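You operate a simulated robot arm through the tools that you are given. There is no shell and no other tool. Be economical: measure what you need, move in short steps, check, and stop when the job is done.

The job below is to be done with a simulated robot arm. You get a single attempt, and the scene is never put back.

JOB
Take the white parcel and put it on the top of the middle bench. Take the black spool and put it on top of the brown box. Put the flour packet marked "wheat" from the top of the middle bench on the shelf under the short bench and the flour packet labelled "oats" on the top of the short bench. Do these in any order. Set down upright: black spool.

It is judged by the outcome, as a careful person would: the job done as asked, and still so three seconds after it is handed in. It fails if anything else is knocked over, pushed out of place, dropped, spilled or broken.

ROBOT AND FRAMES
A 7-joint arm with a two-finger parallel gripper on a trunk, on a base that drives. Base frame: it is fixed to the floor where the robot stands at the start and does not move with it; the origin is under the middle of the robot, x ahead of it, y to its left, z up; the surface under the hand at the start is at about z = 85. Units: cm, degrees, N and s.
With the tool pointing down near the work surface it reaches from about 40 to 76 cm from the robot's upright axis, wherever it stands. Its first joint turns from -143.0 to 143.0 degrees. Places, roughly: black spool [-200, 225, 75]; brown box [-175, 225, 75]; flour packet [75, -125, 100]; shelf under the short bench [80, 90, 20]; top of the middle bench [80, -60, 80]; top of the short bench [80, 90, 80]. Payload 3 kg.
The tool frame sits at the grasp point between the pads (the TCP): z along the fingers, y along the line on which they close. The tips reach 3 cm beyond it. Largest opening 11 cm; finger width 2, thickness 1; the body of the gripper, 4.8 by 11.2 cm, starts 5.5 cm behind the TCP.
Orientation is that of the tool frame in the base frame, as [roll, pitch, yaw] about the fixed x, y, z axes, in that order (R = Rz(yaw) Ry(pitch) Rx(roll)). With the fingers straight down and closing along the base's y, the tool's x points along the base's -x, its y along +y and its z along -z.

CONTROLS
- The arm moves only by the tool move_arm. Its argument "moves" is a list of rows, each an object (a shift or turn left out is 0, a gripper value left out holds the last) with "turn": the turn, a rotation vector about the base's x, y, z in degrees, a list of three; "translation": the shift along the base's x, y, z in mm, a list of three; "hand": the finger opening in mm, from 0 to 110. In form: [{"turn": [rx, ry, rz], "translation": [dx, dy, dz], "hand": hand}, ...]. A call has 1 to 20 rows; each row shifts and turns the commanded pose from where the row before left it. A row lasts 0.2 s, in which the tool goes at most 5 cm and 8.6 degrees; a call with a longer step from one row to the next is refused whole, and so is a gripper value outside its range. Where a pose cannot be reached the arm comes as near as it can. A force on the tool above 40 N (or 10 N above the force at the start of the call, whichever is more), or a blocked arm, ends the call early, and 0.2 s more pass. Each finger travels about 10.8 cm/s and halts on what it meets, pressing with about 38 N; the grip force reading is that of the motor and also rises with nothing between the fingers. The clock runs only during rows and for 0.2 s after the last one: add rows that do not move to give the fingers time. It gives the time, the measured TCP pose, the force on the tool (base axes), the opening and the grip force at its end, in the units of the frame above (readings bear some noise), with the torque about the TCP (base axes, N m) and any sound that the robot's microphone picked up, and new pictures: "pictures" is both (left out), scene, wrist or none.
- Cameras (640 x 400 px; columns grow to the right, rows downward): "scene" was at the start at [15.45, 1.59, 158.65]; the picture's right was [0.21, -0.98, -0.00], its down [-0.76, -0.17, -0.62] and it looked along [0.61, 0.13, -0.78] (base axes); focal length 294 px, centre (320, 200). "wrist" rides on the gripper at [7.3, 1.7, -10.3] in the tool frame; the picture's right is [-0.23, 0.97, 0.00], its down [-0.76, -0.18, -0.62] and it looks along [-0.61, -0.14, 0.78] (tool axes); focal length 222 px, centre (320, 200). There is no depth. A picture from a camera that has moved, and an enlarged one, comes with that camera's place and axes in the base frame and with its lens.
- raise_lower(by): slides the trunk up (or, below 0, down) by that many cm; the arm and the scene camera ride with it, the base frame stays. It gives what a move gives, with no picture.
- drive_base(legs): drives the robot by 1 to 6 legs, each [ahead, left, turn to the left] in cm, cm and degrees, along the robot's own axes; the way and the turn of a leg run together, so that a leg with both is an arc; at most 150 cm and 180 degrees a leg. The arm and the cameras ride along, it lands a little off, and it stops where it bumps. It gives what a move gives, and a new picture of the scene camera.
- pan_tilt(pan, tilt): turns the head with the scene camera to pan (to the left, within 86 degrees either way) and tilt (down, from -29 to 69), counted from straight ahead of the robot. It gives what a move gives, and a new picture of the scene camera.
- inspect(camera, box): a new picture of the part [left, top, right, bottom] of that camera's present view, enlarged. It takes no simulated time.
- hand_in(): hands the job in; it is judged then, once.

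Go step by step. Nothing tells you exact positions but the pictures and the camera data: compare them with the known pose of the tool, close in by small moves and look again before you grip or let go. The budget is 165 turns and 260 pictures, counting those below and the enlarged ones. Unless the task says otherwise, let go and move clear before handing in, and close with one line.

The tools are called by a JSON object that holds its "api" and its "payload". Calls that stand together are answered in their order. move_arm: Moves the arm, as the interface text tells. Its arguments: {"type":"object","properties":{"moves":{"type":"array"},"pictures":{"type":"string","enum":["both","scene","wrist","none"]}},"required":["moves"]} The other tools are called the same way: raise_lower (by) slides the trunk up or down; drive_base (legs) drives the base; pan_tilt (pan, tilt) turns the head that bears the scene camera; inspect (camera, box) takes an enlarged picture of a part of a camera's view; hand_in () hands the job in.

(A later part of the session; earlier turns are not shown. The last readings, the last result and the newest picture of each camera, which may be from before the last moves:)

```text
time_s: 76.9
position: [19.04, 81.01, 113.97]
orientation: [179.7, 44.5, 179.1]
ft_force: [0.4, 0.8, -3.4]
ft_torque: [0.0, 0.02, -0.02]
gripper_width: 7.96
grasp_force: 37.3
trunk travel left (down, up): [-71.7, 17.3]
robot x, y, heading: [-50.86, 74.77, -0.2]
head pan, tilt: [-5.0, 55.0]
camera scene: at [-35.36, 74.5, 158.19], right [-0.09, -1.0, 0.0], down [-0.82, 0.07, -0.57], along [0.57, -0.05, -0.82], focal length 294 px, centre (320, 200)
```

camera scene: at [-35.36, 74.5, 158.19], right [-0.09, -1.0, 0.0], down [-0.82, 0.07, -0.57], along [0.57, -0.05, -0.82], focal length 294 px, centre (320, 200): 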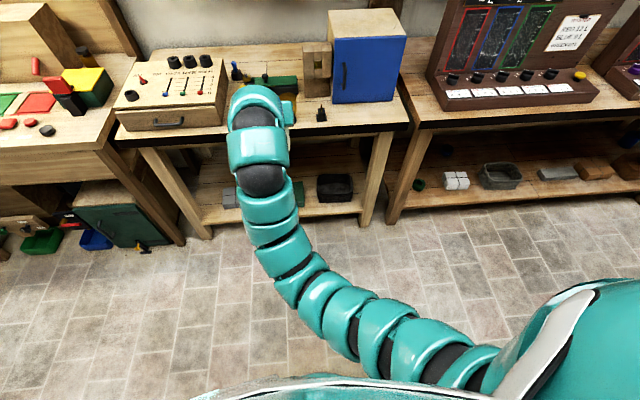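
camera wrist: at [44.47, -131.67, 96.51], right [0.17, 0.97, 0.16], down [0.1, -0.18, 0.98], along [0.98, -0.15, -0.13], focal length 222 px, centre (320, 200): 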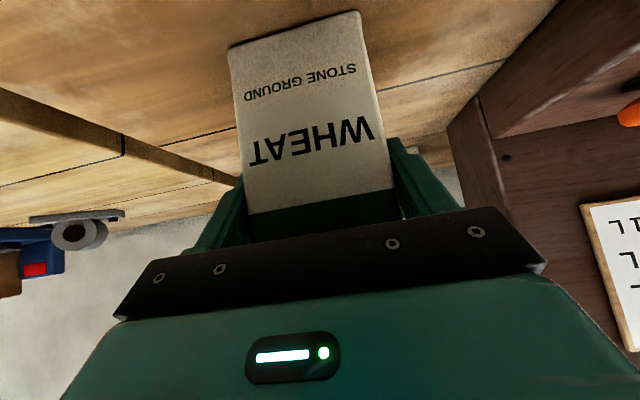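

I lower the trunk so hand and camera come to shelf level, then look at the shelf under the short bench.

{"api": "raise_lower", "payload": {"by": -62}}

{"api": "pan_tilt", "payload": {"pan": 5, "tilt": 40}}

```text
refused: -62 is not a number from -40 to 40
```

```text
time_s: 77.7
position: [19.04, 80.98, 114.1]
orientation: [179.6, 44.6, 178.9]
ft_force: [0.3, -0.1, -4.2]
ft_torque: [-0.01, 0.04, 0.02]
gripper_width: 7.96
grasp_force: 37.9
trunk travel left (down, up): [-71.7, 17.3]
robot x, y, heading: [-50.55, 75.2, -0.3]
head pan, tilt: [5.0, 40.0]
camera scene: at [-34.08, 75.86, 160.24], right [0.08, -1.0, 0.0], down [-0.64, -0.05, -0.77], along [0.76, 0.06, -0.64], focal length 294 px, centre (320, 200)
```

scene: 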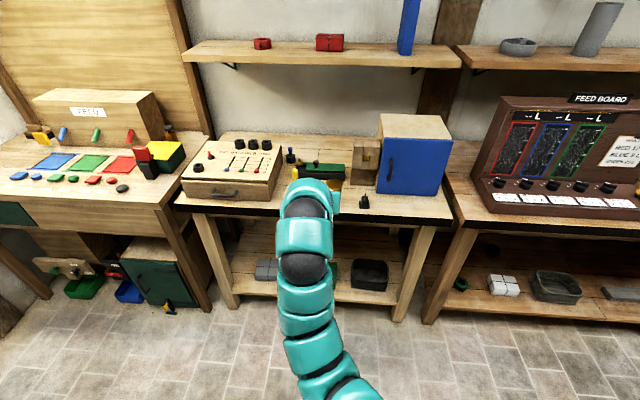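

{"api": "raise_lower", "payload": {"by": -40}}

{"api": "raise_lower", "payload": {"by": -20}}

{"api": "pan_tilt", "payload": {"pan": -6, "tilt": 35}}

{"api": "move_arm", "payload": {"moves": [{"translation": [0, 0, 0]}], "pictures": "wrist"}}

```text
time_s: 81.5
position: [19.08, 81.07, 74.14]
orientation: [179.7, 44.7, 178.9]
ft_force: [-0.8, -0.1, -3.4]
ft_torque: [-0.01, -0.02, -0.02]
gripper_width: 7.98
grasp_force: 38.1
trunk travel left (down, up): [-31.7, 57.3]
robot x, y, heading: [-50.8, 75.4, 0.0]
head pan, tilt: [5.0, 40.0]
```

```text
time_s: 83.7
position: [19.11, 81.01, 54.11]
orientation: [179.7, 44.5, 178.9]
ft_force: [0.1, -0.5, -4.3]
ft_torque: [-0.03, 0.04, 0.0]
gripper_width: 8.01
grasp_force: 37.8
trunk travel left (down, up): [-11.7, 77.3]
robot x, y, heading: [-50.5, 75.32, -0.2]
head pan, tilt: [5.0, 40.0]
```

```text
time_s: 84.4
position: [19.08, 81.05, 54.05]
orientation: [179.6, 44.6, 179.0]
ft_force: [0.5, -0.3, -3.6]
ft_torque: [-0.03, 0.06, -0.02]
gripper_width: 7.99
grasp_force: 38.3
trunk travel left (down, up): [-11.7, 77.3]
robot x, y, heading: [-50.3, 75.19, -0.3]
head pan, tilt: [-6.0, 35.0]
camera scene: at [-33.82, 74.2, 101.0], right [-0.11, -0.99, 0.0], down [-0.57, 0.06, -0.82], along [0.81, -0.09, -0.57], focal length 294 px, centre (320, 200)
```

scene: 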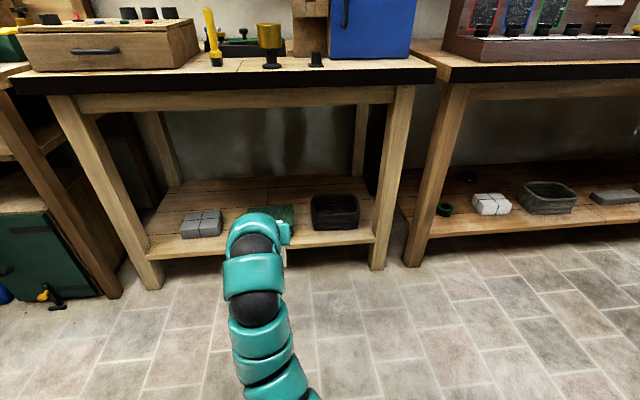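

```text
time_s: 84.8
position: [19.01, 81.13, 53.99]
orientation: [179.5, 44.6, 178.9]
ft_force: [-0.2, 0.0, -4.0]
ft_torque: [-0.02, 0.03, 0.01]
gripper_width: 7.98
grasp_force: 37.6
trunk travel left (down, up): [-11.7, 77.3]
robot x, y, heading: [-50.63, 75.08, -0.3]
head pan, tilt: [-6.0, 35.0]
camera wrist: at [6.58, 82.89, 56.44], right [0.17, 0.97, 0.16], down [0.1, -0.18, 0.98], along [0.98, -0.15, -0.13], focal length 222 px, centre (320, 200)
```

wrist: 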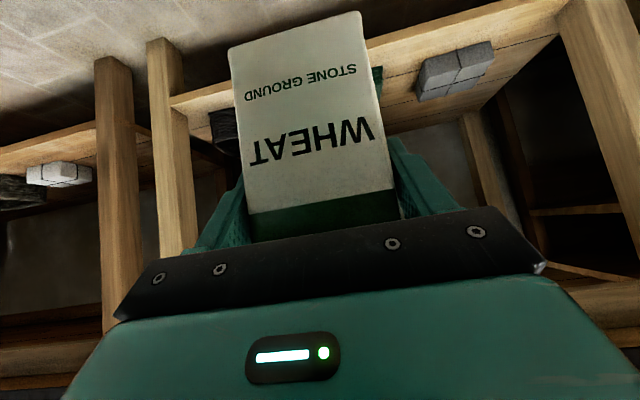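

{"api": "inspect", "payload": {"camera": "scene", "box": [120, 80, 440, 280]}}

```text
2.00 times, centred on (280, 180) of scene
camera zoom: at [-33.82, 74.2, 101.0], right [-0.11, -0.99, 0.0], down [-0.57, 0.06, -0.82], along [0.81, -0.09, -0.57], focal length 589 px, centre (400, 240)
```

zoom: 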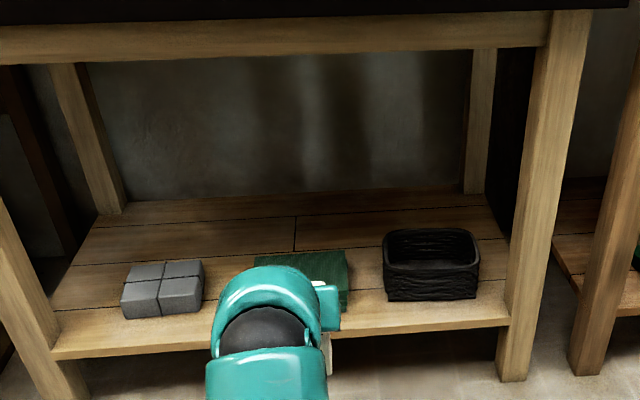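

Shelf z≈19.5, with the back half (x 74–92) free behind the grey parcel, green box and tray. I'll put wheat at about [82, 99], passing above the gap between grey parcel and green box. Lower to travel height and line up.

{"api": "raise_lower", "payload": {"by": -9}}

{"api": "drive_base", "payload": {"legs": [[0, 18, 0], [22, 0, 0]]}}

{"api": "move_arm", "payload": {"moves": [{"translation": [0, 0, 0]}], "pictures": "wrist"}}

```text
time_s: 86.0
position: [19.04, 81.09, 45.03]
orientation: [179.5, 44.6, 178.9]
ft_force: [-1.0, 0.5, -3.9]
ft_torque: [-0.03, 0.05, 0.01]
gripper_width: 7.99
grasp_force: 37.7
trunk travel left (down, up): [-2.7, 86.3]
robot x, y, heading: [-50.4, 75.66, -0.4]
head pan, tilt: [-6.0, 35.0]
```

```text
time_s: 88.8
position: [41.44, 98.91, 45.04]
orientation: [179.6, 44.6, 179.2]
ft_force: [1.3, 0.5, -3.2]
ft_torque: [-0.02, 0.04, -0.05]
gripper_width: 8.0
grasp_force: 37.8
trunk travel left (down, up): [-2.7, 86.3]
robot x, y, heading: [-28.09, 92.43, 0.0]
head pan, tilt: [-6.0, 35.0]
camera scene: at [-11.38, 91.87, 92.01], right [-0.11, -0.99, 0.0], down [-0.57, 0.06, -0.82], along [0.81, -0.09, -0.57], focal length 294 px, centre (320, 200)
```

scene: 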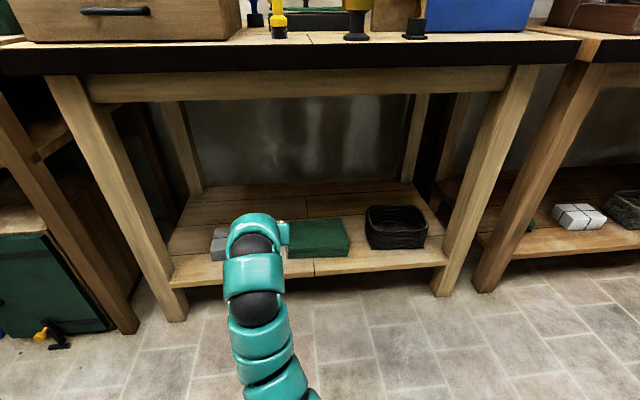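

```text
time_s: 89.2
position: [41.46, 98.9, 45.09]
orientation: [179.6, 44.6, 179.1]
ft_force: [-0.2, 0.5, -3.8]
ft_torque: [0.01, 0.03, 0.0]
gripper_width: 7.99
grasp_force: 37.8
trunk travel left (down, up): [-2.7, 86.3]
robot x, y, heading: [-28.36, 92.79, -0.4]
head pan, tilt: [-6.0, 35.0]
camera wrist: at [29.01, 100.66, 47.43], right [0.17, 0.97, 0.16], down [0.1, -0.18, 0.98], along [0.98, -0.15, -0.13], focal length 222 px, centre (320, 200)
```

wrist: 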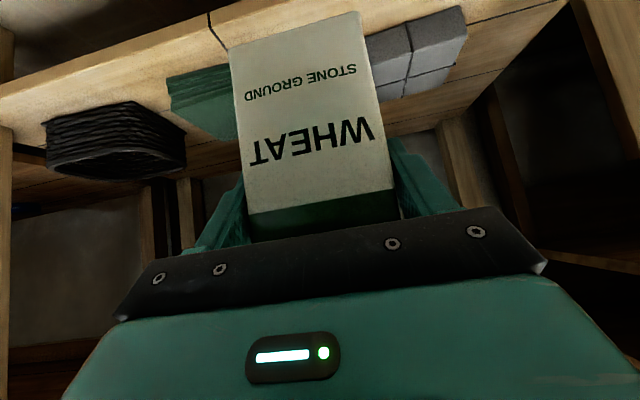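

Clearances look fine. Drive forward so the hand enters over the shelf.

{"api": "drive_base", "payload": {"legs": [[30, 0, 0]]}}

{"api": "move_arm", "payload": {"moves": [{"translation": [20, 0, 0]}, {"translation": [30, 0, 0]}, {"translation": [30, 0, 0]}, {"translation": [20, 0, 0]}], "pictures": "both"}}

```text
time_s: 91.3
position: [71.81, 98.76, 44.97]
orientation: [179.6, 44.6, 179.2]
ft_force: [1.1, 0.5, -4.1]
ft_torque: [-0.01, 0.01, -0.01]
gripper_width: 7.99
grasp_force: 38.6
trunk travel left (down, up): [-2.7, 86.3]
robot x, y, heading: [1.92, 92.71, -0.1]
head pan, tilt: [-6.0, 35.0]
camera scene: at [18.95, 91.82, 92.01], right [-0.11, -0.99, 0.0], down [-0.57, 0.06, -0.82], along [0.81, -0.09, -0.57], focal length 294 px, centre (320, 200)
```

scene: 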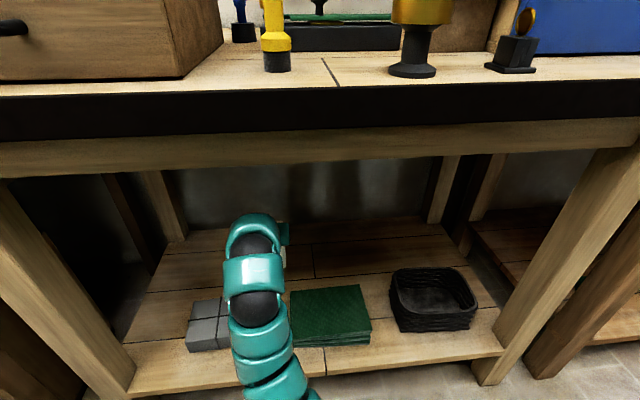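

```text
time_s: 92.3
position: [81.76, 98.73, 45.24]
orientation: [179.6, 44.4, 179.2]
ft_force: [0.0, 0.2, -3.4]
ft_torque: [0.02, -0.01, 0.01]
gripper_width: 8.01
grasp_force: 37.9
trunk travel left (down, up): [-2.7, 86.3]
robot x, y, heading: [2.06, 93.09, -0.0]
head pan, tilt: [-6.0, 35.0]
camera scene: at [18.96, 91.82, 92.0], right [-0.11, -0.99, 0.0], down [-0.57, 0.06, -0.82], along [0.81, -0.09, -0.57], focal length 294 px, centre (320, 200)
camera wrist: at [69.33, 100.57, 47.54], right [0.17, 0.97, 0.16], down [0.1, -0.18, 0.98], along [0.98, -0.15, -0.13], focal length 222 px, centre (320, 200)
```

scene: 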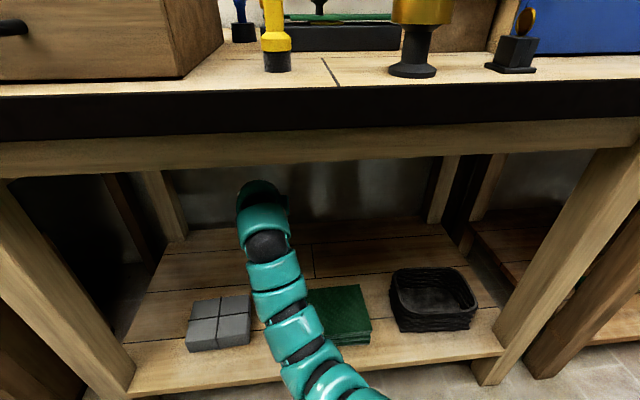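
wrist: 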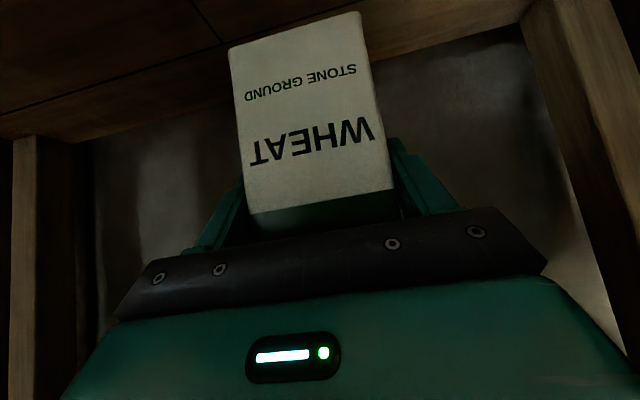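

Wheat is behind the other items. Lowering gradually.

{"api": "move_arm", "payload": {"moves": [{"translation": [0, 0, -30]}, {"translation": [0, 0, -30]}, {"translation": [0, 0, -30]}, {"translation": [0, 0, -20]}, {"translation": [0, 0, -10]}], "pictures": "both"}}

```text
time_s: 93.5
position: [81.78, 98.62, 33.24]
orientation: [179.5, 44.7, 179.1]
ft_force: [1.0, 0.3, -3.7]
ft_torque: [-0.01, 0.04, 0.02]
gripper_width: 7.96
grasp_force: 37.7
trunk travel left (down, up): [-2.7, 86.3]
robot x, y, heading: [1.63, 92.76, -0.3]
head pan, tilt: [-6.0, 35.0]
camera scene: at [18.96, 91.82, 92.01], right [-0.11, -0.99, 0.0], down [-0.57, 0.06, -0.82], along [0.81, -0.09, -0.57], focal length 294 px, centre (320, 200)
camera wrist: at [69.33, 100.56, 35.6], right [0.17, 0.97, 0.17], down [0.1, -0.18, 0.98], along [0.98, -0.15, -0.13], focal length 222 px, centre (320, 200)
```

scene: 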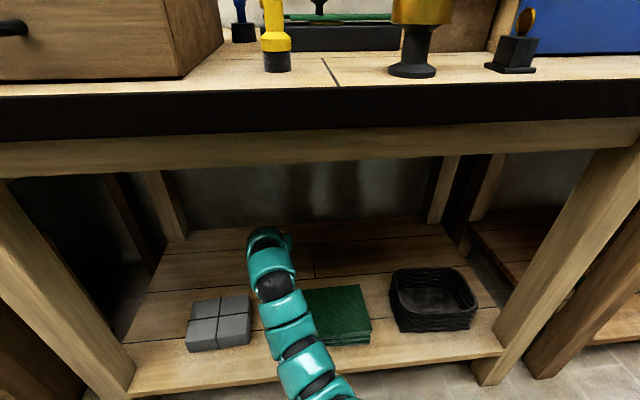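
wrist: 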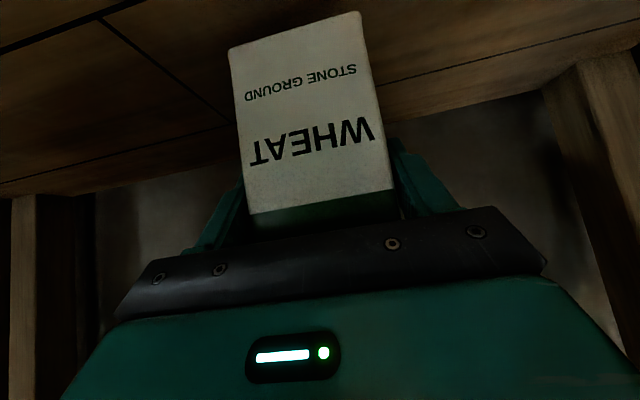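

Continue down in small steps, watching for contact.

{"api": "move_arm", "payload": {"moves": [{"translation": [0, 0, -10]}, {"translation": [0, 0, -10]}, {"translation": [0, 0, -6]}, {"translation": [0, 0, -5]}, {"translation": [0, 0, -4]}], "pictures": "none"}}

```text
time_s: 94.7
position: [81.76, 98.74, 29.63]
orientation: [179.5, 44.5, 179.1]
ft_force: [0.6, -0.7, -3.7]
ft_torque: [-0.02, 0.02, -0.01]
gripper_width: 7.99
grasp_force: 37.9
trunk travel left (down, up): [-2.7, 86.3]
robot x, y, heading: [1.96, 92.69, -0.1]
head pan, tilt: [-6.0, 35.0]
```

{"api": "move_arm", "payload": {"moves": [{"translation": [0, 0, -3]}, {"translation": [0, 0, -3]}, {"translation": [0, 0, -2]}, {"translation": [0, 0, -2]}], "pictures": "none"}}

```text
time_s: 95.7
position: [81.82, 98.74, 29.13]
orientation: [179.5, 45.1, 179.1]
ft_force: [-1.3, 1.3, 25.9]
ft_torque: [-1.09, 0.74, -0.06]
gripper_width: 7.98
grasp_force: 37.6
trunk travel left (down, up): [-2.7, 86.3]
robot x, y, heading: [1.77, 92.72, 0.1]
head pan, tilt: [-6.0, 35.0]
```

Contact at TCP z≈29.2 (shelf z≈20). Relax slightly, open, and back out along the tool axis.

{"api": "move_arm", "payload": {"moves": [{"translation": [0, 0, 3]}, {"translation": [0, 0, 1]}, {"hand": 90}, {"hand": 110}, {"hand": 110}, {"hand": 110}], "pictures": "wrist"}}

```text
time_s: 97.1
position: [81.69, 98.73, 28.91]
orientation: [179.6, 44.6, 179.2]
ft_force: [-0.6, 0.0, 0.0]
ft_torque: [0.02, -0.03, 0.01]
gripper_width: 10.98
grasp_force: 0.1
trunk travel left (down, up): [-2.7, 86.3]
robot x, y, heading: [2.22, 92.79, -0.1]
head pan, tilt: [-6.0, 35.0]
camera wrist: at [69.28, 100.56, 31.35], right [0.17, 0.97, 0.16], down [0.1, -0.18, 0.98], along [0.98, -0.15, -0.13], focal length 222 px, centre (320, 200)
```

wrist: 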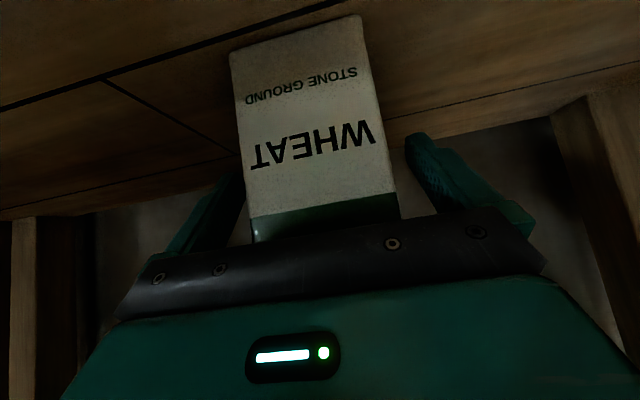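

{"api": "move_arm", "payload": {"moves": [{"translation": [-20, 0, 20]}, {"translation": [-25, 0, 25]}, {"translation": [-25, 0, 25]}, {"translation": [-25, 0, 25]}, {"translation": [-25, 0, 15]}], "pictures": "both"}}

```text
time_s: 98.3
position: [70.21, 98.17, 40.04]
orientation: [179.6, 44.6, 178.6]
ft_force: [0.2, 0.1, 0.0]
ft_torque: [0.0, 0.05, 0.03]
gripper_width: 10.98
grasp_force: 0.1
trunk travel left (down, up): [-2.7, 86.3]
robot x, y, heading: [1.75, 92.97, 0.1]
head pan, tilt: [-6.0, 35.0]
camera scene: at [19.23, 91.56, 91.97], right [-0.11, -0.99, 0.0], down [-0.57, 0.06, -0.82], along [0.81, -0.09, -0.58], focal length 294 px, centre (320, 200)
camera wrist: at [57.71, 100.08, 42.48], right [0.18, 0.97, 0.17], down [0.1, -0.19, 0.98], along [0.98, -0.16, -0.13], focal length 222 px, centre (320, 200)
```

scene: 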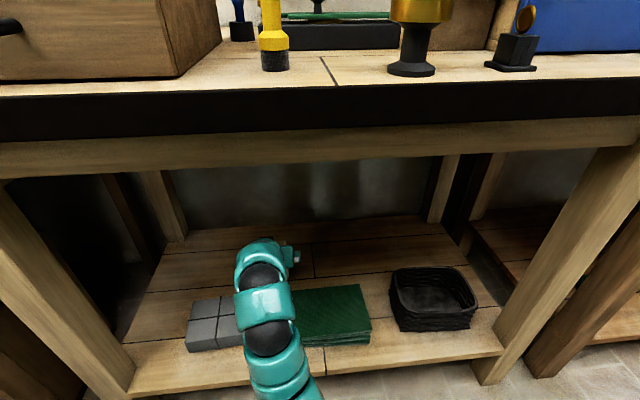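
wrist: 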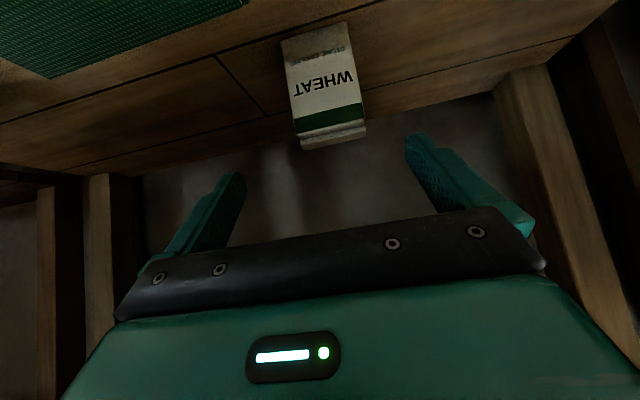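

Wheat stands upright on the shelf. I back out and go right, still low, to the white parcel under the middle bench.

{"api": "drive_base", "payload": {"legs": [[-45, 0, 0], [0, -113, 0]]}}

{"api": "move_arm", "payload": {"moves": [{"translation": [0, 0, 0]}], "pictures": "wrist"}}

{"api": "inspect", "payload": {"camera": "scene", "box": [200, 120, 440, 270]}}

```text
time_s: 106.3
position: [26.22, -12.18, 39.74]
orientation: [179.4, 44.2, 179.4]
ft_force: [-0.7, 0.1, 0.3]
ft_torque: [0.0, 0.03, 0.03]
gripper_width: 10.98
grasp_force: 0.0
trunk travel left (down, up): [-2.7, 86.3]
robot x, y, heading: [-41.29, -18.84, 0.5]
head pan, tilt: [-6.0, 35.0]
camera scene: at [-24.48, -19.71, 91.9], right [-0.09, -1.0, 0.0], down [-0.58, 0.06, -0.82], along [0.81, -0.08, -0.58], focal length 294 px, centre (320, 200)
```

scene: 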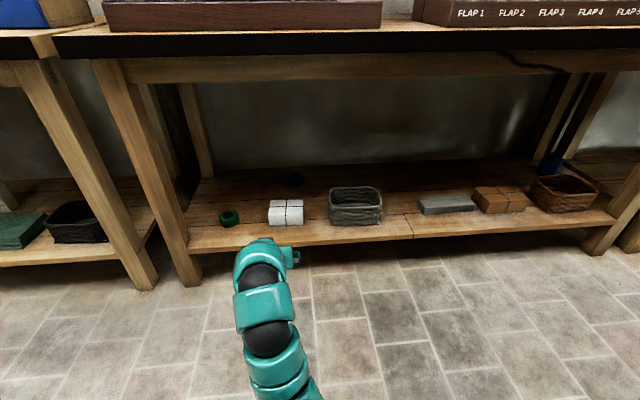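

```text
time_s: 106.7
position: [26.05, -12.53, 39.97]
orientation: [179.5, 44.5, 179.3]
ft_force: [0.5, 0.7, -0.2]
ft_torque: [0.0, -0.01, 0.0]
gripper_width: 10.99
grasp_force: 0.0
trunk travel left (down, up): [-2.7, 86.3]
robot x, y, heading: [-41.37, -18.64, 0.6]
head pan, tilt: [-6.0, 35.0]
camera wrist: at [13.73, -10.75, 42.33], right [0.17, 0.97, 0.17], down [0.1, -0.18, 0.98], along [0.98, -0.15, -0.13], focal length 222 px, centre (320, 200)
```

wrist: 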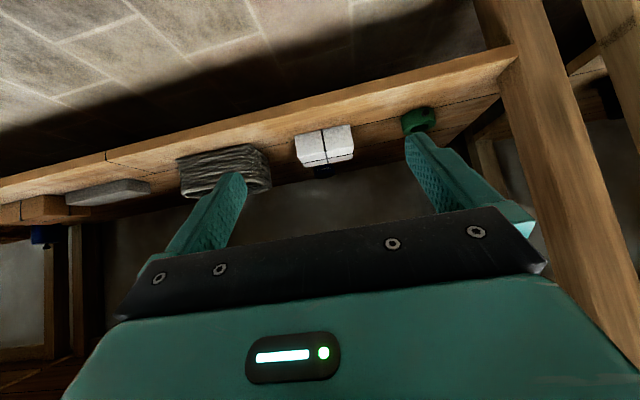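

```text
2.67 times, centred on (320, 195) of scene
camera zoom: at [-24.66, -19.66, 91.9], right [-0.09, -1.0, 0.0], down [-0.57, 0.06, -0.82], along [0.81, -0.08, -0.58], focal length 785 px, centre (320, 213)
```

zoom: 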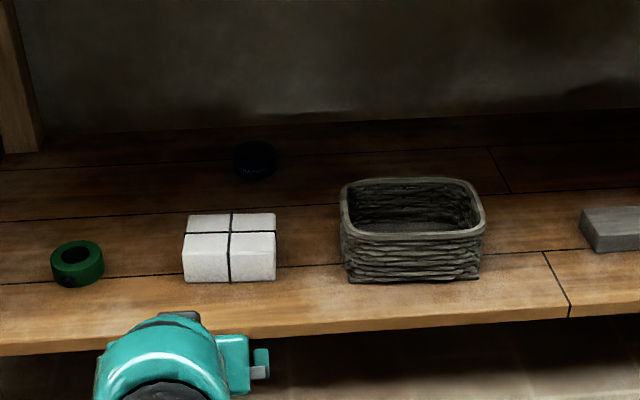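

The parcel is ≈13 wide (y −9…−22), 5 deep (x 60–66) and 8 tall, so it must be gripped across x with the tool pointing down. I turn the tool vertical and yaw it 90°.

{"api": "move_arm", "payload": {"moves": [{"turn": [0, 8, 0]}, {"turn": [0, 8, 0]}, {"turn": [0, 8, 0]}, {"turn": [0, 8, 0]}, {"turn": [0, 8, 0]}, {"turn": [0, 5.3, 0]}, {"turn": [0, 0, -8.5]}, {"turn": [0, 0, -8.5]}, {"turn": [0, 0, -8.5]}, {"turn": [0, 0, -8.5]}, {"turn": [0, 0, -8.5]}, {"turn": [0, 0, -8.5]}, {"turn": [0, 0, -8.5]}, {"turn": [0, 0, -8.5]}, {"turn": [0, 0, -8.5]}, {"turn": [0, 0, -8.5]}, {"turn": [0, 0, -4.5]}], "pictures": "both"}}

```text
time_s: 110.3
position: [28.31, -12.94, 37.59]
orientation: [179.9, -0.7, 90.1]
ft_force: [-0.4, -0.1, 0.1]
ft_torque: [0.0, -0.06, 0.02]
gripper_width: 11.0
grasp_force: 0.0
out of reach, approached as far as the arm can: row 3, 4
trunk travel left (down, up): [-2.7, 86.3]
robot x, y, heading: [-41.85, -18.83, 0.4]
head pan, tilt: [-6.0, 35.0]
camera scene: at [-25.0, -19.48, 92.01], right [-0.09, -1.0, 0.0], down [-0.57, 0.05, -0.82], along [0.82, -0.08, -0.57], focal length 294 px, centre (320, 200)
camera wrist: at [29.83, -5.74, 48.04], right [0.97, -0.23, 0.0], down [-0.18, -0.77, 0.61], along [-0.14, -0.6, -0.79], focal length 222 px, centre (320, 200)
```

scene: 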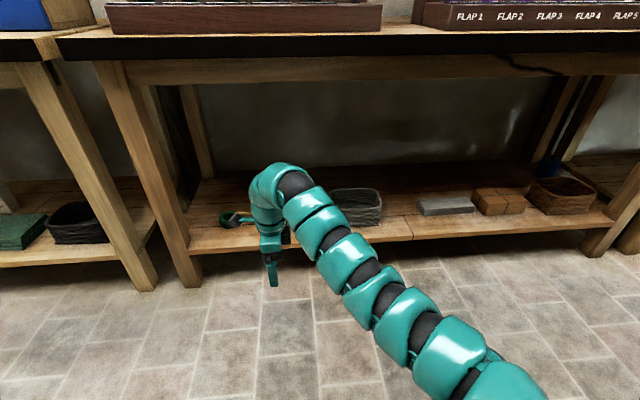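
wrist: 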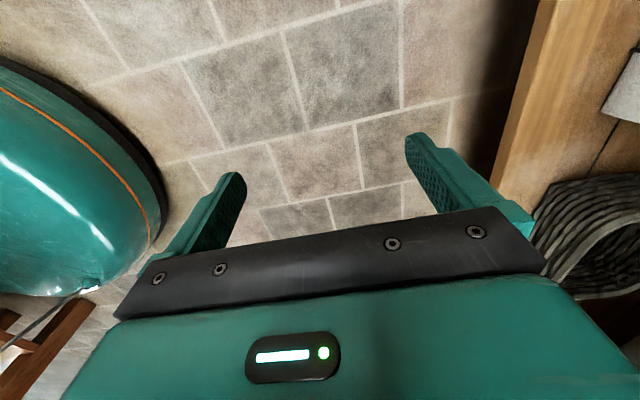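

Arm top is ~27 cm above the TCP, so it fits under the bench. Drive in above the parcel.

{"api": "drive_base", "payload": {"legs": [[0, -2.5, 0], [28, 0, 0]]}}

{"api": "move_arm", "payload": {"moves": [{"translation": [0, 0, 0]}], "pictures": "wrist"}}

```text
time_s: 112.6
position: [55.73, -15.14, 37.51]
orientation: [179.9, -0.6, 90.2]
ft_force: [-0.2, -0.3, 0.0]
ft_torque: [-0.02, -0.01, -0.01]
gripper_width: 11.01
grasp_force: 0.0
trunk travel left (down, up): [-2.7, 86.3]
robot x, y, heading: [-14.55, -21.13, 0.5]
head pan, tilt: [-6.0, 35.0]
camera scene: at [2.61, -21.69, 92.01], right [-0.09, -1.0, 0.0], down [-0.57, 0.05, -0.82], along [0.82, -0.08, -0.57], focal length 294 px, centre (320, 200)
```

scene: 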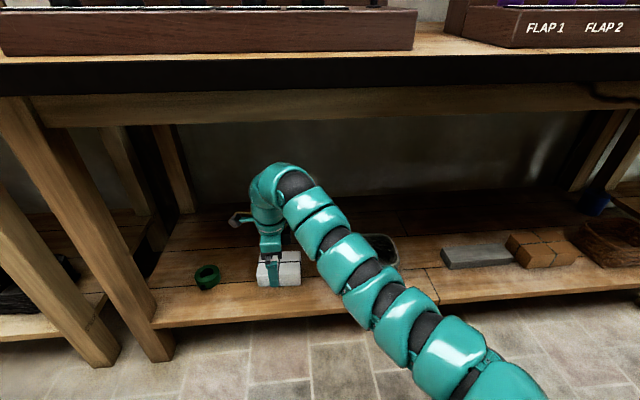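

```text
time_s: 113.0
position: [55.78, -15.11, 37.53]
orientation: [179.8, -0.7, 90.2]
ft_force: [0.2, 0.3, 0.2]
ft_torque: [-0.01, -0.01, 0.01]
gripper_width: 11.02
grasp_force: 0.0
trunk travel left (down, up): [-2.7, 86.3]
robot x, y, heading: [-14.4, -21.0, 0.7]
head pan, tilt: [-6.0, 35.0]
camera wrist: at [57.43, -7.94, 48.05], right [0.97, -0.22, 0.0], down [-0.18, -0.77, 0.61], along [-0.14, -0.6, -0.79], focal length 222 px, centre (320, 200)
```

wrist: 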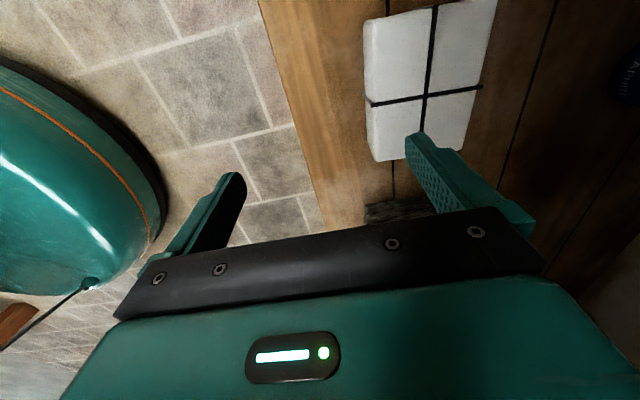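

The parcel's top is ~z 26, and it is ~9 cm deep centred at x≈65.5, y≈−15. Move over it and look again.

{"api": "move_arm", "payload": {"moves": [{"translation": [25, 0, 0]}, {"translation": [25, 0, 0]}, {"translation": [25, 0, 0]}, {"translation": [22, 0, 0]}, {"translation": [0, 0, -30]}, {"translation": [0, 0, -10]}], "pictures": "both"}}

{"api": "inspect", "payload": {"camera": "wrist", "box": [160, 0, 480, 200]}}

```text
time_s: 114.4
position: [63.23, -15.92, 33.65]
orientation: [179.9, -0.7, 90.2]
ft_force: [0.1, 0.9, -0.2]
ft_torque: [0.02, -0.01, -0.05]
gripper_width: 11.0
grasp_force: 0.0
out of reach, approached as far as the arm can: row 3, 4
trunk travel left (down, up): [-2.7, 86.3]
robot x, y, heading: [-14.47, -21.06, 0.4]
head pan, tilt: [-6.0, 35.0]
camera scene: at [2.6, -21.67, 92.01], right [-0.09, -1.0, 0.0], down [-0.57, 0.05, -0.82], along [0.82, -0.08, -0.57], focal length 294 px, centre (320, 200)
camera wrist: at [64.77, -8.78, 44.1], right [0.97, -0.22, 0.0], down [-0.18, -0.77, 0.61], along [-0.14, -0.6, -0.79], focal length 222 px, centre (320, 200)
```

scene: 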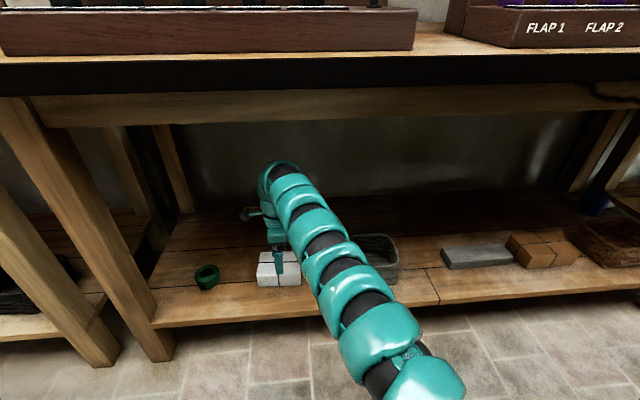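
wrist: 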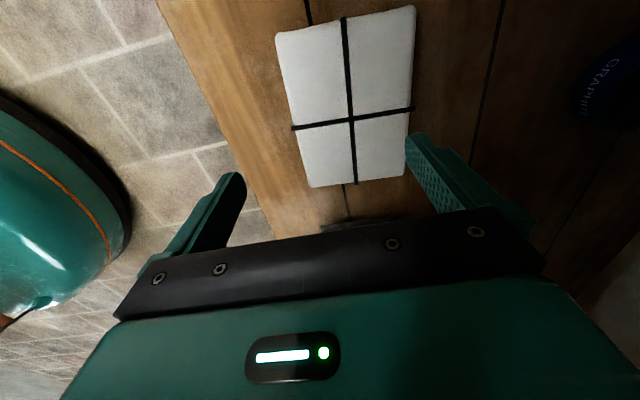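

```text
2.00 times, centred on (320, 100) of wrist
camera zoom: at [64.77, -8.78, 44.1], right [0.97, -0.22, 0.0], down [-0.18, -0.77, 0.61], along [-0.14, -0.6, -0.79], focal length 444 px, centre (320, 400)
```

zoom: 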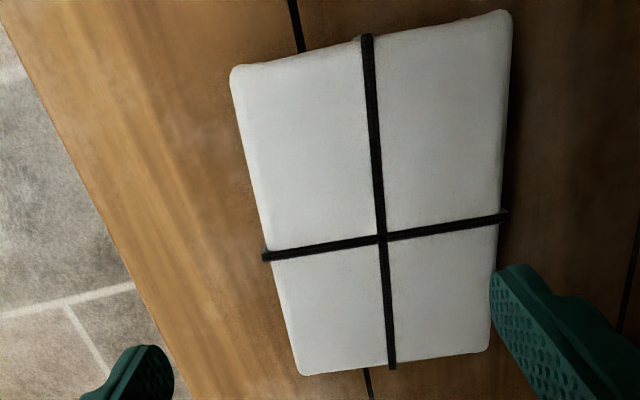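

Parcel centre ≈[66.0, −15.0], yaw ≈ −3.7°. I'm at the reach limit, so drive 8 cm forward and then centre the hand.

{"api": "drive_base", "payload": {"legs": [[9, 0, 0]]}}

{"api": "move_arm", "payload": {"moves": [{"turn": [0, 0, -3.7]}, {"translation": [-20, 4, 0]}, {"translation": [-20, 4, 0]}], "pictures": "wrist"}}

```text
time_s: 115.5
position: [71.98, -15.99, 33.74]
orientation: [179.9, -0.7, 90.2]
ft_force: [0.2, -0.2, 0.9]
ft_torque: [0.02, -0.02, 0.0]
gripper_width: 10.99
grasp_force: 0.1
trunk travel left (down, up): [-2.7, 86.3]
robot x, y, heading: [-5.07, -20.83, 0.7]
head pan, tilt: [-6.0, 35.0]
camera scene: at [11.43, -21.6, 92.01], right [-0.09, -1.0, 0.0], down [-0.57, 0.05, -0.82], along [0.82, -0.08, -0.57], focal length 294 px, centre (320, 200)
```

scene: 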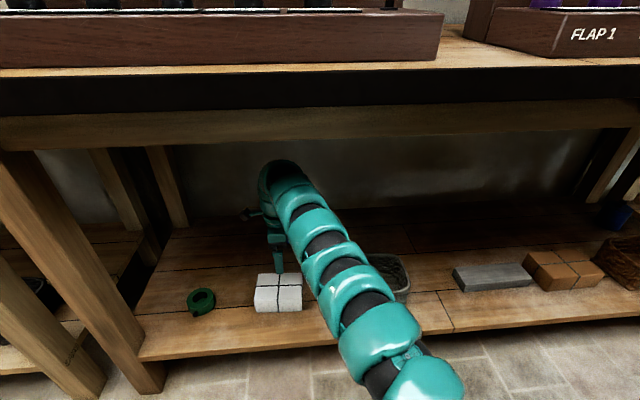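

```text
time_s: 116.3
position: [67.88, -14.98, 33.51]
orientation: [180.0, -0.7, 86.6]
ft_force: [0.2, -0.7, 0.2]
ft_torque: [0.03, -0.02, 0.02]
gripper_width: 10.99
grasp_force: 0.0
trunk travel left (down, up): [-2.7, 86.3]
robot x, y, heading: [-5.58, -20.97, 0.5]
head pan, tilt: [-6.0, 35.0]
camera wrist: at [69.96, -8.06, 44.1], right [0.96, -0.29, 0.0], down [-0.23, -0.76, 0.61], along [-0.18, -0.59, -0.79], focal length 222 px, centre (320, 200)
```

wrist: 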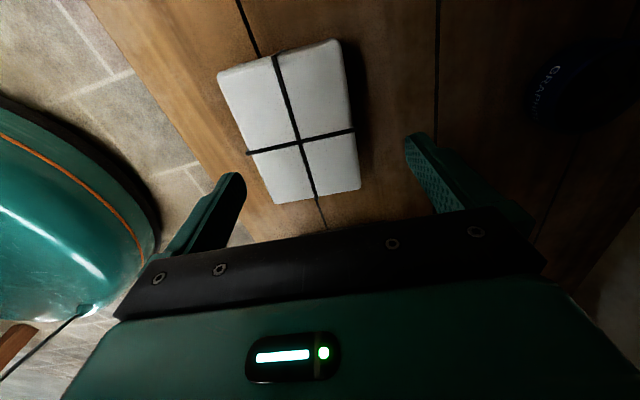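

Cross at [66.0, −15.2]. Centre and lower.

{"api": "move_arm", "payload": {"moves": [{"translation": [-19, -1, 0]}, {"translation": [0, 0, -20]}, {"translation": [0, 0, -15]}], "pictures": "both"}}

```text
time_s: 117.1
position: [66.23, -15.28, 30.12]
orientation: [179.9, -0.7, 86.4]
ft_force: [-0.2, -0.7, 0.1]
ft_torque: [0.0, -0.02, -0.02]
gripper_width: 11.0
grasp_force: 0.1
trunk travel left (down, up): [-2.7, 86.3]
robot x, y, heading: [-5.41, -20.78, 0.6]
head pan, tilt: [-6.0, 35.0]
camera scene: at [11.44, -21.62, 92.01], right [-0.1, -1.0, 0.0], down [-0.57, 0.05, -0.82], along [0.82, -0.08, -0.57], focal length 294 px, centre (320, 200)
camera wrist: at [68.22, -8.29, 40.65], right [0.96, -0.29, 0.0], down [-0.23, -0.76, 0.61], along [-0.18, -0.59, -0.79], focal length 222 px, centre (320, 200)
```

scene: 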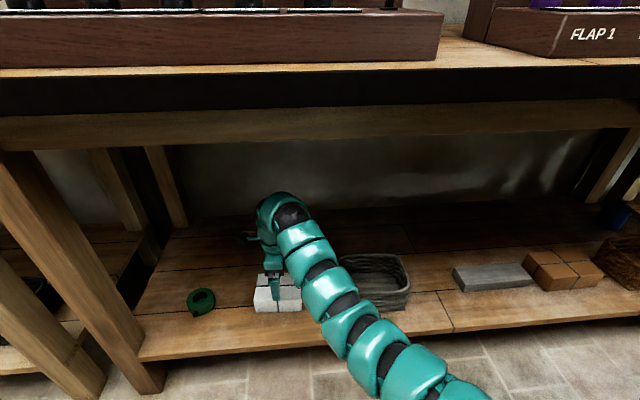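
wrist: 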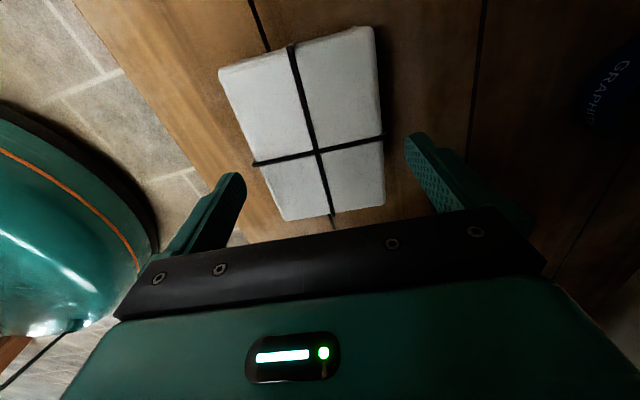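

Centred. Lower to grip height and close.

{"api": "move_arm", "payload": {"moves": [{"translation": [0, 0, -20]}, {"translation": [0, 0, -20]}, {"translation": [0, 0, -14]}, {"translation": [0, 0, 0]}, {"hand": 100}, {"hand": 92}, {"hand": 84}, {"hand": 75}, {"hand": 70}, {"hand": 70}], "pictures": "both"}}

```text
time_s: 119.3
position: [66.13, -15.18, 24.86]
orientation: [179.9, -0.7, 86.6]
ft_force: [-2.0, 0.9, 1.7]
ft_torque: [-0.16, 0.44, -0.07]
gripper_width: 9.96
grasp_force: 38.1
trunk travel left (down, up): [-2.7, 86.3]
robot x, y, heading: [-5.6, -20.76, 0.5]
head pan, tilt: [-6.0, 35.0]
camera scene: at [11.43, -21.6, 92.01], right [-0.09, -1.0, 0.0], down [-0.57, 0.05, -0.82], along [0.82, -0.08, -0.57], focal length 294 px, centre (320, 200)
camera wrist: at [68.18, -8.2, 35.35], right [0.96, -0.29, 0.0], down [-0.23, -0.76, 0.61], along [-0.18, -0.59, -0.79], focal length 222 px, centre (320, 200)
```

scene: 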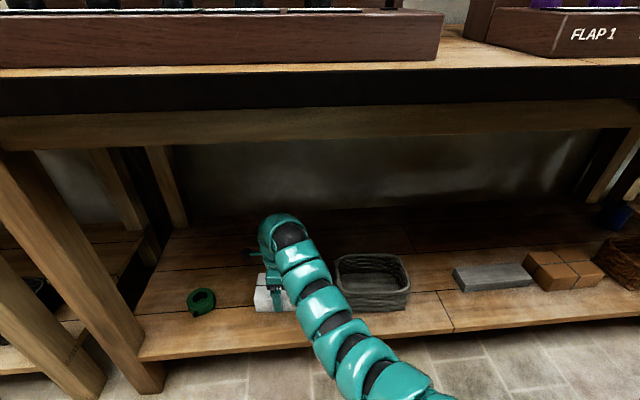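
wrist: 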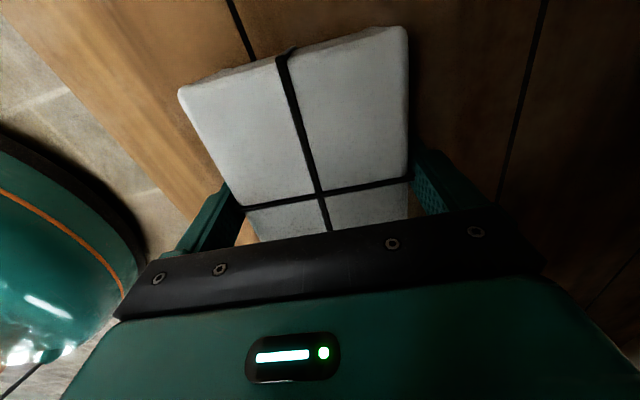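

Gripped (9.96 cm). Lift ~10 cm and check.

{"api": "move_arm", "payload": {"moves": [{"translation": [0, 0, 10]}, {"translation": [0, 0, 20]}, {"translation": [0, 0, 30]}, {"translation": [0, 0, 30]}], "pictures": "both"}}

```text
time_s: 120.3
position: [66.07, -15.26, 33.68]
orientation: [-180.0, -0.6, 86.5]
ft_force: [-0.1, 0.5, -4.4]
ft_torque: [-0.02, 0.03, -0.04]
gripper_width: 9.98
grasp_force: 37.9
trunk travel left (down, up): [-2.7, 86.3]
robot x, y, heading: [-5.16, -20.93, 0.5]
head pan, tilt: [-6.0, 35.0]
camera scene: at [11.49, -21.59, 92.0], right [-0.09, -1.0, 0.0], down [-0.57, 0.05, -0.82], along [0.82, -0.08, -0.57], focal length 294 px, centre (320, 200)
camera wrist: at [68.24, -8.23, 44.19], right [0.96, -0.29, 0.0], down [-0.22, -0.76, 0.62], along [-0.18, -0.59, -0.79], focal length 222 px, centre (320, 200)
```

scene: 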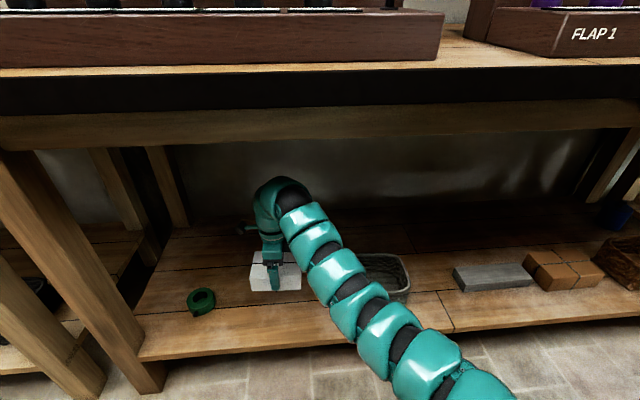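
wrist: 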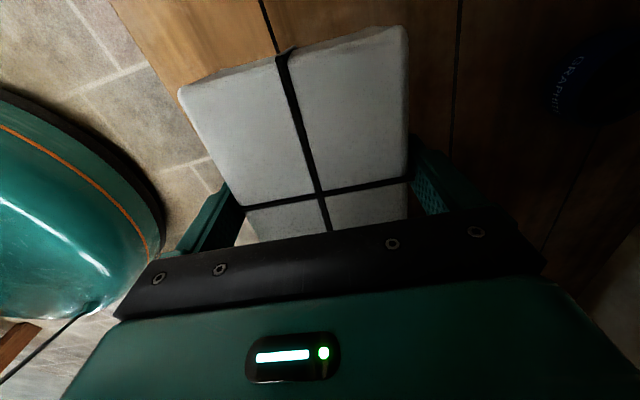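

Lifted well. Back out, raise the trunk, and go to the right end of the middle bench.

{"api": "drive_base", "payload": {"legs": [[-45, 0, 0]]}}

{"api": "raise_lower", "payload": {"by": 40}}

{"api": "raise_lower", "payload": {"by": 35}}

{"api": "drive_base", "payload": {"legs": [[0, -123, 0]]}}

```text
time_s: 123.1
position: [20.42, -15.63, 33.72]
orientation: [179.9, -0.6, 86.5]
ft_force: [0.4, 0.5, -4.6]
ft_torque: [0.01, -0.04, -0.01]
gripper_width: 9.99
grasp_force: 37.6
trunk travel left (down, up): [-2.7, 86.3]
robot x, y, heading: [-51.25, -21.24, 0.4]
head pan, tilt: [-6.0, 35.0]
camera scene: at [-34.28, -22.07, 92.0], right [-0.09, -1.0, 0.0], down [-0.57, 0.05, -0.82], along [0.82, -0.08, -0.57], focal length 294 px, centre (320, 200)
```

scene: 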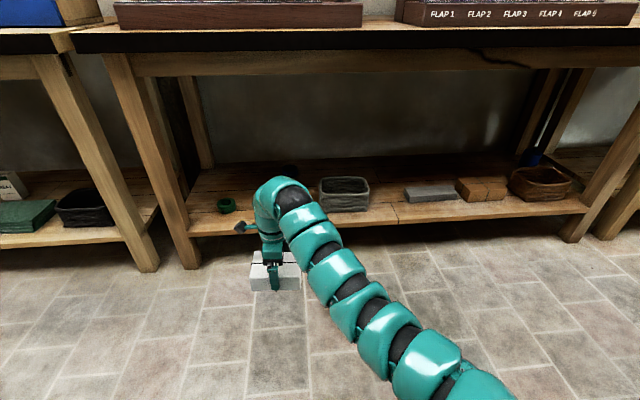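

```text
time_s: 126.9
position: [20.43, -15.73, 73.69]
orientation: [179.9, -0.7, 86.5]
ft_force: [-1.3, 0.4, -5.1]
ft_torque: [-0.01, -0.01, 0.02]
gripper_width: 9.98
grasp_force: 38.1
trunk travel left (down, up): [-42.7, 46.3]
robot x, y, heading: [-51.35, -21.32, 0.5]
head pan, tilt: [-6.0, 35.0]
```

```text
time_s: 130.3
position: [20.37, -15.76, 108.81]
orientation: [179.9, -0.7, 86.4]
ft_force: [0.5, -0.3, -5.2]
ft_torque: [0.01, 0.01, 0.01]
gripper_width: 9.99
grasp_force: 38.3
trunk travel left (down, up): [-77.7, 11.3]
robot x, y, heading: [-51.33, -21.44, 0.4]
head pan, tilt: [-6.0, 35.0]
```

```text
time_s: 136.5
position: [21.41, -139.13, 108.77]
orientation: [179.8, -0.7, 86.1]
ft_force: [1.4, -0.8, -3.2]
ft_torque: [0.02, -0.02, 0.02]
gripper_width: 10.0
grasp_force: 37.9
trunk travel left (down, up): [-77.7, 11.3]
robot x, y, heading: [-50.26, -144.65, 0.1]
head pan, tilt: [-6.0, 35.0]
camera scene: at [-33.32, -145.08, 167.0], right [-0.1, -0.99, 0.0], down [-0.57, 0.06, -0.82], along [0.81, -0.08, -0.57], focal length 294 px, centre (320, 200)
```

scene: 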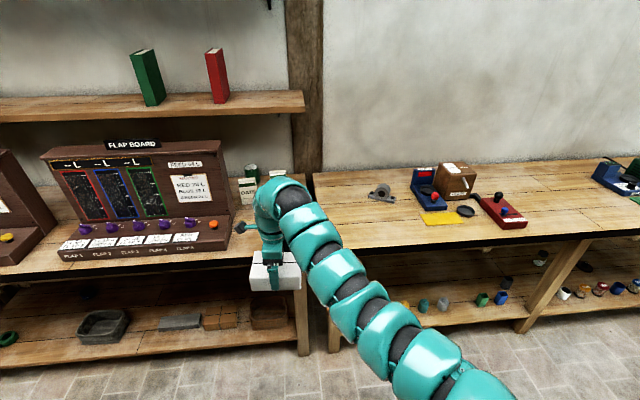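

{"api": "drive_base", "payload": {"legs": [[42, 0, 0]]}}

{"api": "move_arm", "payload": {"moves": [{"translation": [0, 0, -40]}, {"translation": [0, 0, -40]}, {"translation": [0, 0, -40]}, {"translation": [0, 0, -30]}], "pictures": "both"}}

```text
time_s: 139.1
position: [63.01, -137.83, 108.7]
orientation: [-179.9, -0.6, 86.8]
ft_force: [0.3, -0.3, -4.7]
ft_torque: [0.02, 0.01, 0.03]
gripper_width: 9.96
grasp_force: 38.0
trunk travel left (down, up): [-77.7, 11.3]
robot x, y, heading: [-8.77, -143.59, 0.9]
head pan, tilt: [-6.0, 35.0]
camera scene: at [8.38, -144.45, 166.99], right [-0.09, -1.0, 0.0], down [-0.57, 0.05, -0.82], along [0.82, -0.07, -0.57], focal length 294 px, centre (320, 200)
```

scene: 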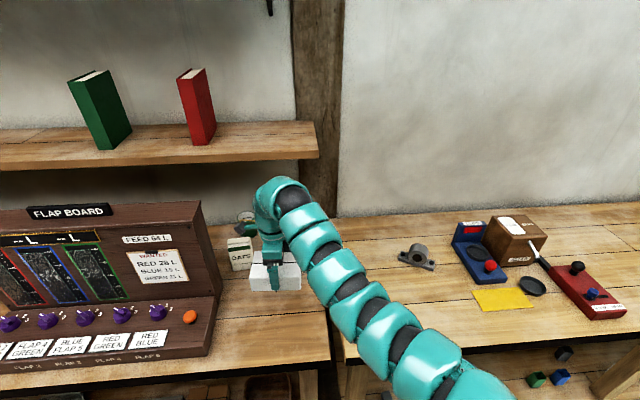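

```text
time_s: 140.1
position: [62.99, -137.98, 93.67]
orientation: [180.0, -0.7, 86.7]
ft_force: [-0.3, 0.0, -4.4]
ft_torque: [0.03, -0.01, 0.02]
gripper_width: 9.96
grasp_force: 37.9
trunk travel left (down, up): [-77.7, 11.3]
robot x, y, heading: [-8.52, -143.64, 0.9]
head pan, tilt: [-6.0, 35.0]
camera scene: at [8.31, -144.48, 167.0], right [-0.09, -1.0, 0.0], down [-0.57, 0.05, -0.82], along [0.82, -0.07, -0.57], focal length 294 px, centre (320, 200)
camera wrist: at [64.98, -130.94, 104.18], right [0.96, -0.28, 0.0], down [-0.22, -0.76, 0.61], along [-0.17, -0.59, -0.79], focal length 222 px, centre (320, 200)
```

scene: 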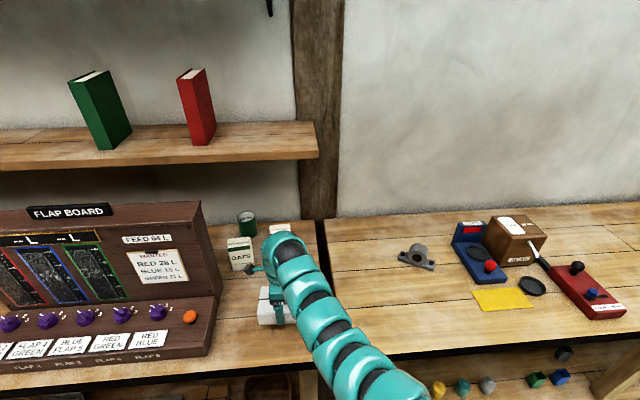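
wrist: 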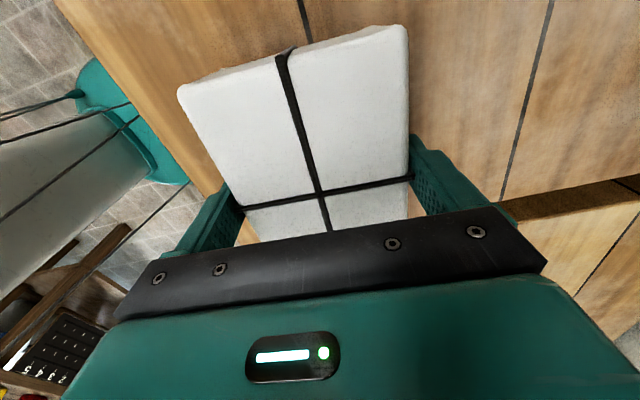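

{"api": "move_arm", "payload": {"moves": [{"translation": [0, 0, -15]}, {"translation": [0, 0, -10]}, {"translation": [0, 0, -5]}, {"translation": [0, 0, -4]}, {"translation": [0, 0, -3]}], "pictures": "none"}}

```text
time_s: 141.3
position: [62.92, -137.84, 90.01]
orientation: [-180.0, -0.6, 86.8]
ft_force: [0.0, 0.1, -4.7]
ft_torque: [-0.01, 0.0, 0.02]
gripper_width: 9.98
grasp_force: 37.7
trunk travel left (down, up): [-77.7, 11.3]
robot x, y, heading: [-8.69, -143.74, 0.8]
head pan, tilt: [-6.0, 35.0]
```

{"api": "move_arm", "payload": {"moves": [{"translation": [0, 0, -2]}, {"translation": [0, 0, -2]}, {"translation": [0, 0, -2]}], "pictures": "none"}}

```text
time_s: 142.1
position: [62.99, -137.81, 89.86]
orientation: [179.7, -0.8, 86.7]
ft_force: [4.9, -2.3, 22.7]
ft_torque: [-0.5, 1.18, 0.14]
gripper_width: 10.0
grasp_force: 37.8
trunk travel left (down, up): [-77.7, 11.3]
robot x, y, heading: [-8.63, -143.78, 0.9]
head pan, tilt: [-6.0, 35.0]
```

Contact at 89.9. Relax, open, and lift straight up.

{"api": "move_arm", "payload": {"moves": [{"translation": [0, 0, 3]}, {"hand": 105}, {"hand": 110}, {"hand": 110}, {"hand": 110}, {"translation": [0, 0, 10]}, {"translation": [0, 0, 20]}, {"translation": [0, 0, 40]}, {"translation": [0, 0, 40]}, {"translation": [0, 0, 40]}], "pictures": "both"}}

```text
time_s: 144.3
position: [62.93, -137.64, 104.79]
orientation: [179.9, -0.6, 86.9]
ft_force: [-0.1, -0.8, 0.1]
ft_torque: [0.0, -0.03, 0.02]
gripper_width: 11.01
grasp_force: 0.1
trunk travel left (down, up): [-77.7, 11.3]
robot x, y, heading: [-9.09, -143.78, 0.7]
head pan, tilt: [-6.0, 35.0]
camera scene: at [8.15, -144.4, 167.02], right [-0.09, -1.0, 0.0], down [-0.57, 0.05, -0.82], along [0.82, -0.07, -0.57], focal length 294 px, centre (320, 200)
camera wrist: at [64.98, -130.6, 115.21], right [0.96, -0.28, 0.0], down [-0.22, -0.76, 0.61], along [-0.17, -0.59, -0.79], focal length 222 px, centre (320, 200)
```

scene: 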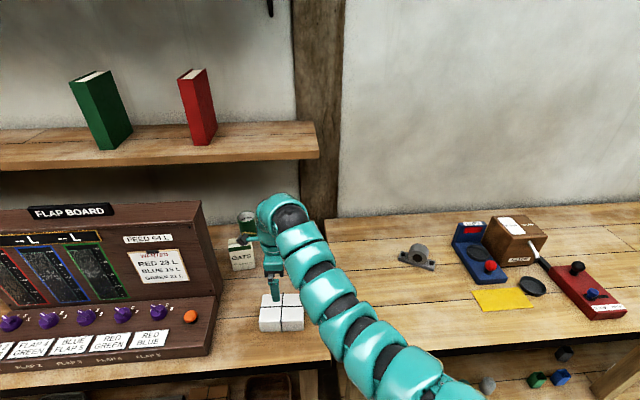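
wrist: 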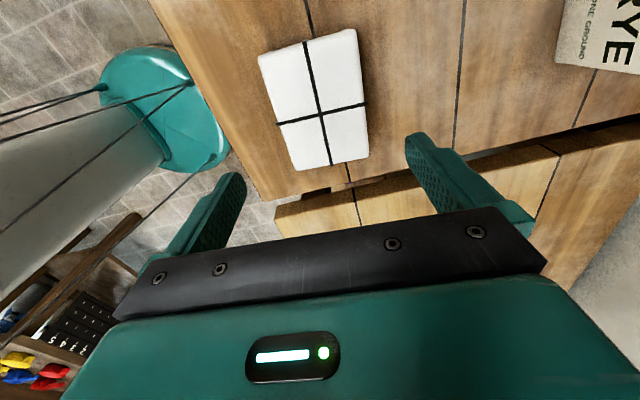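

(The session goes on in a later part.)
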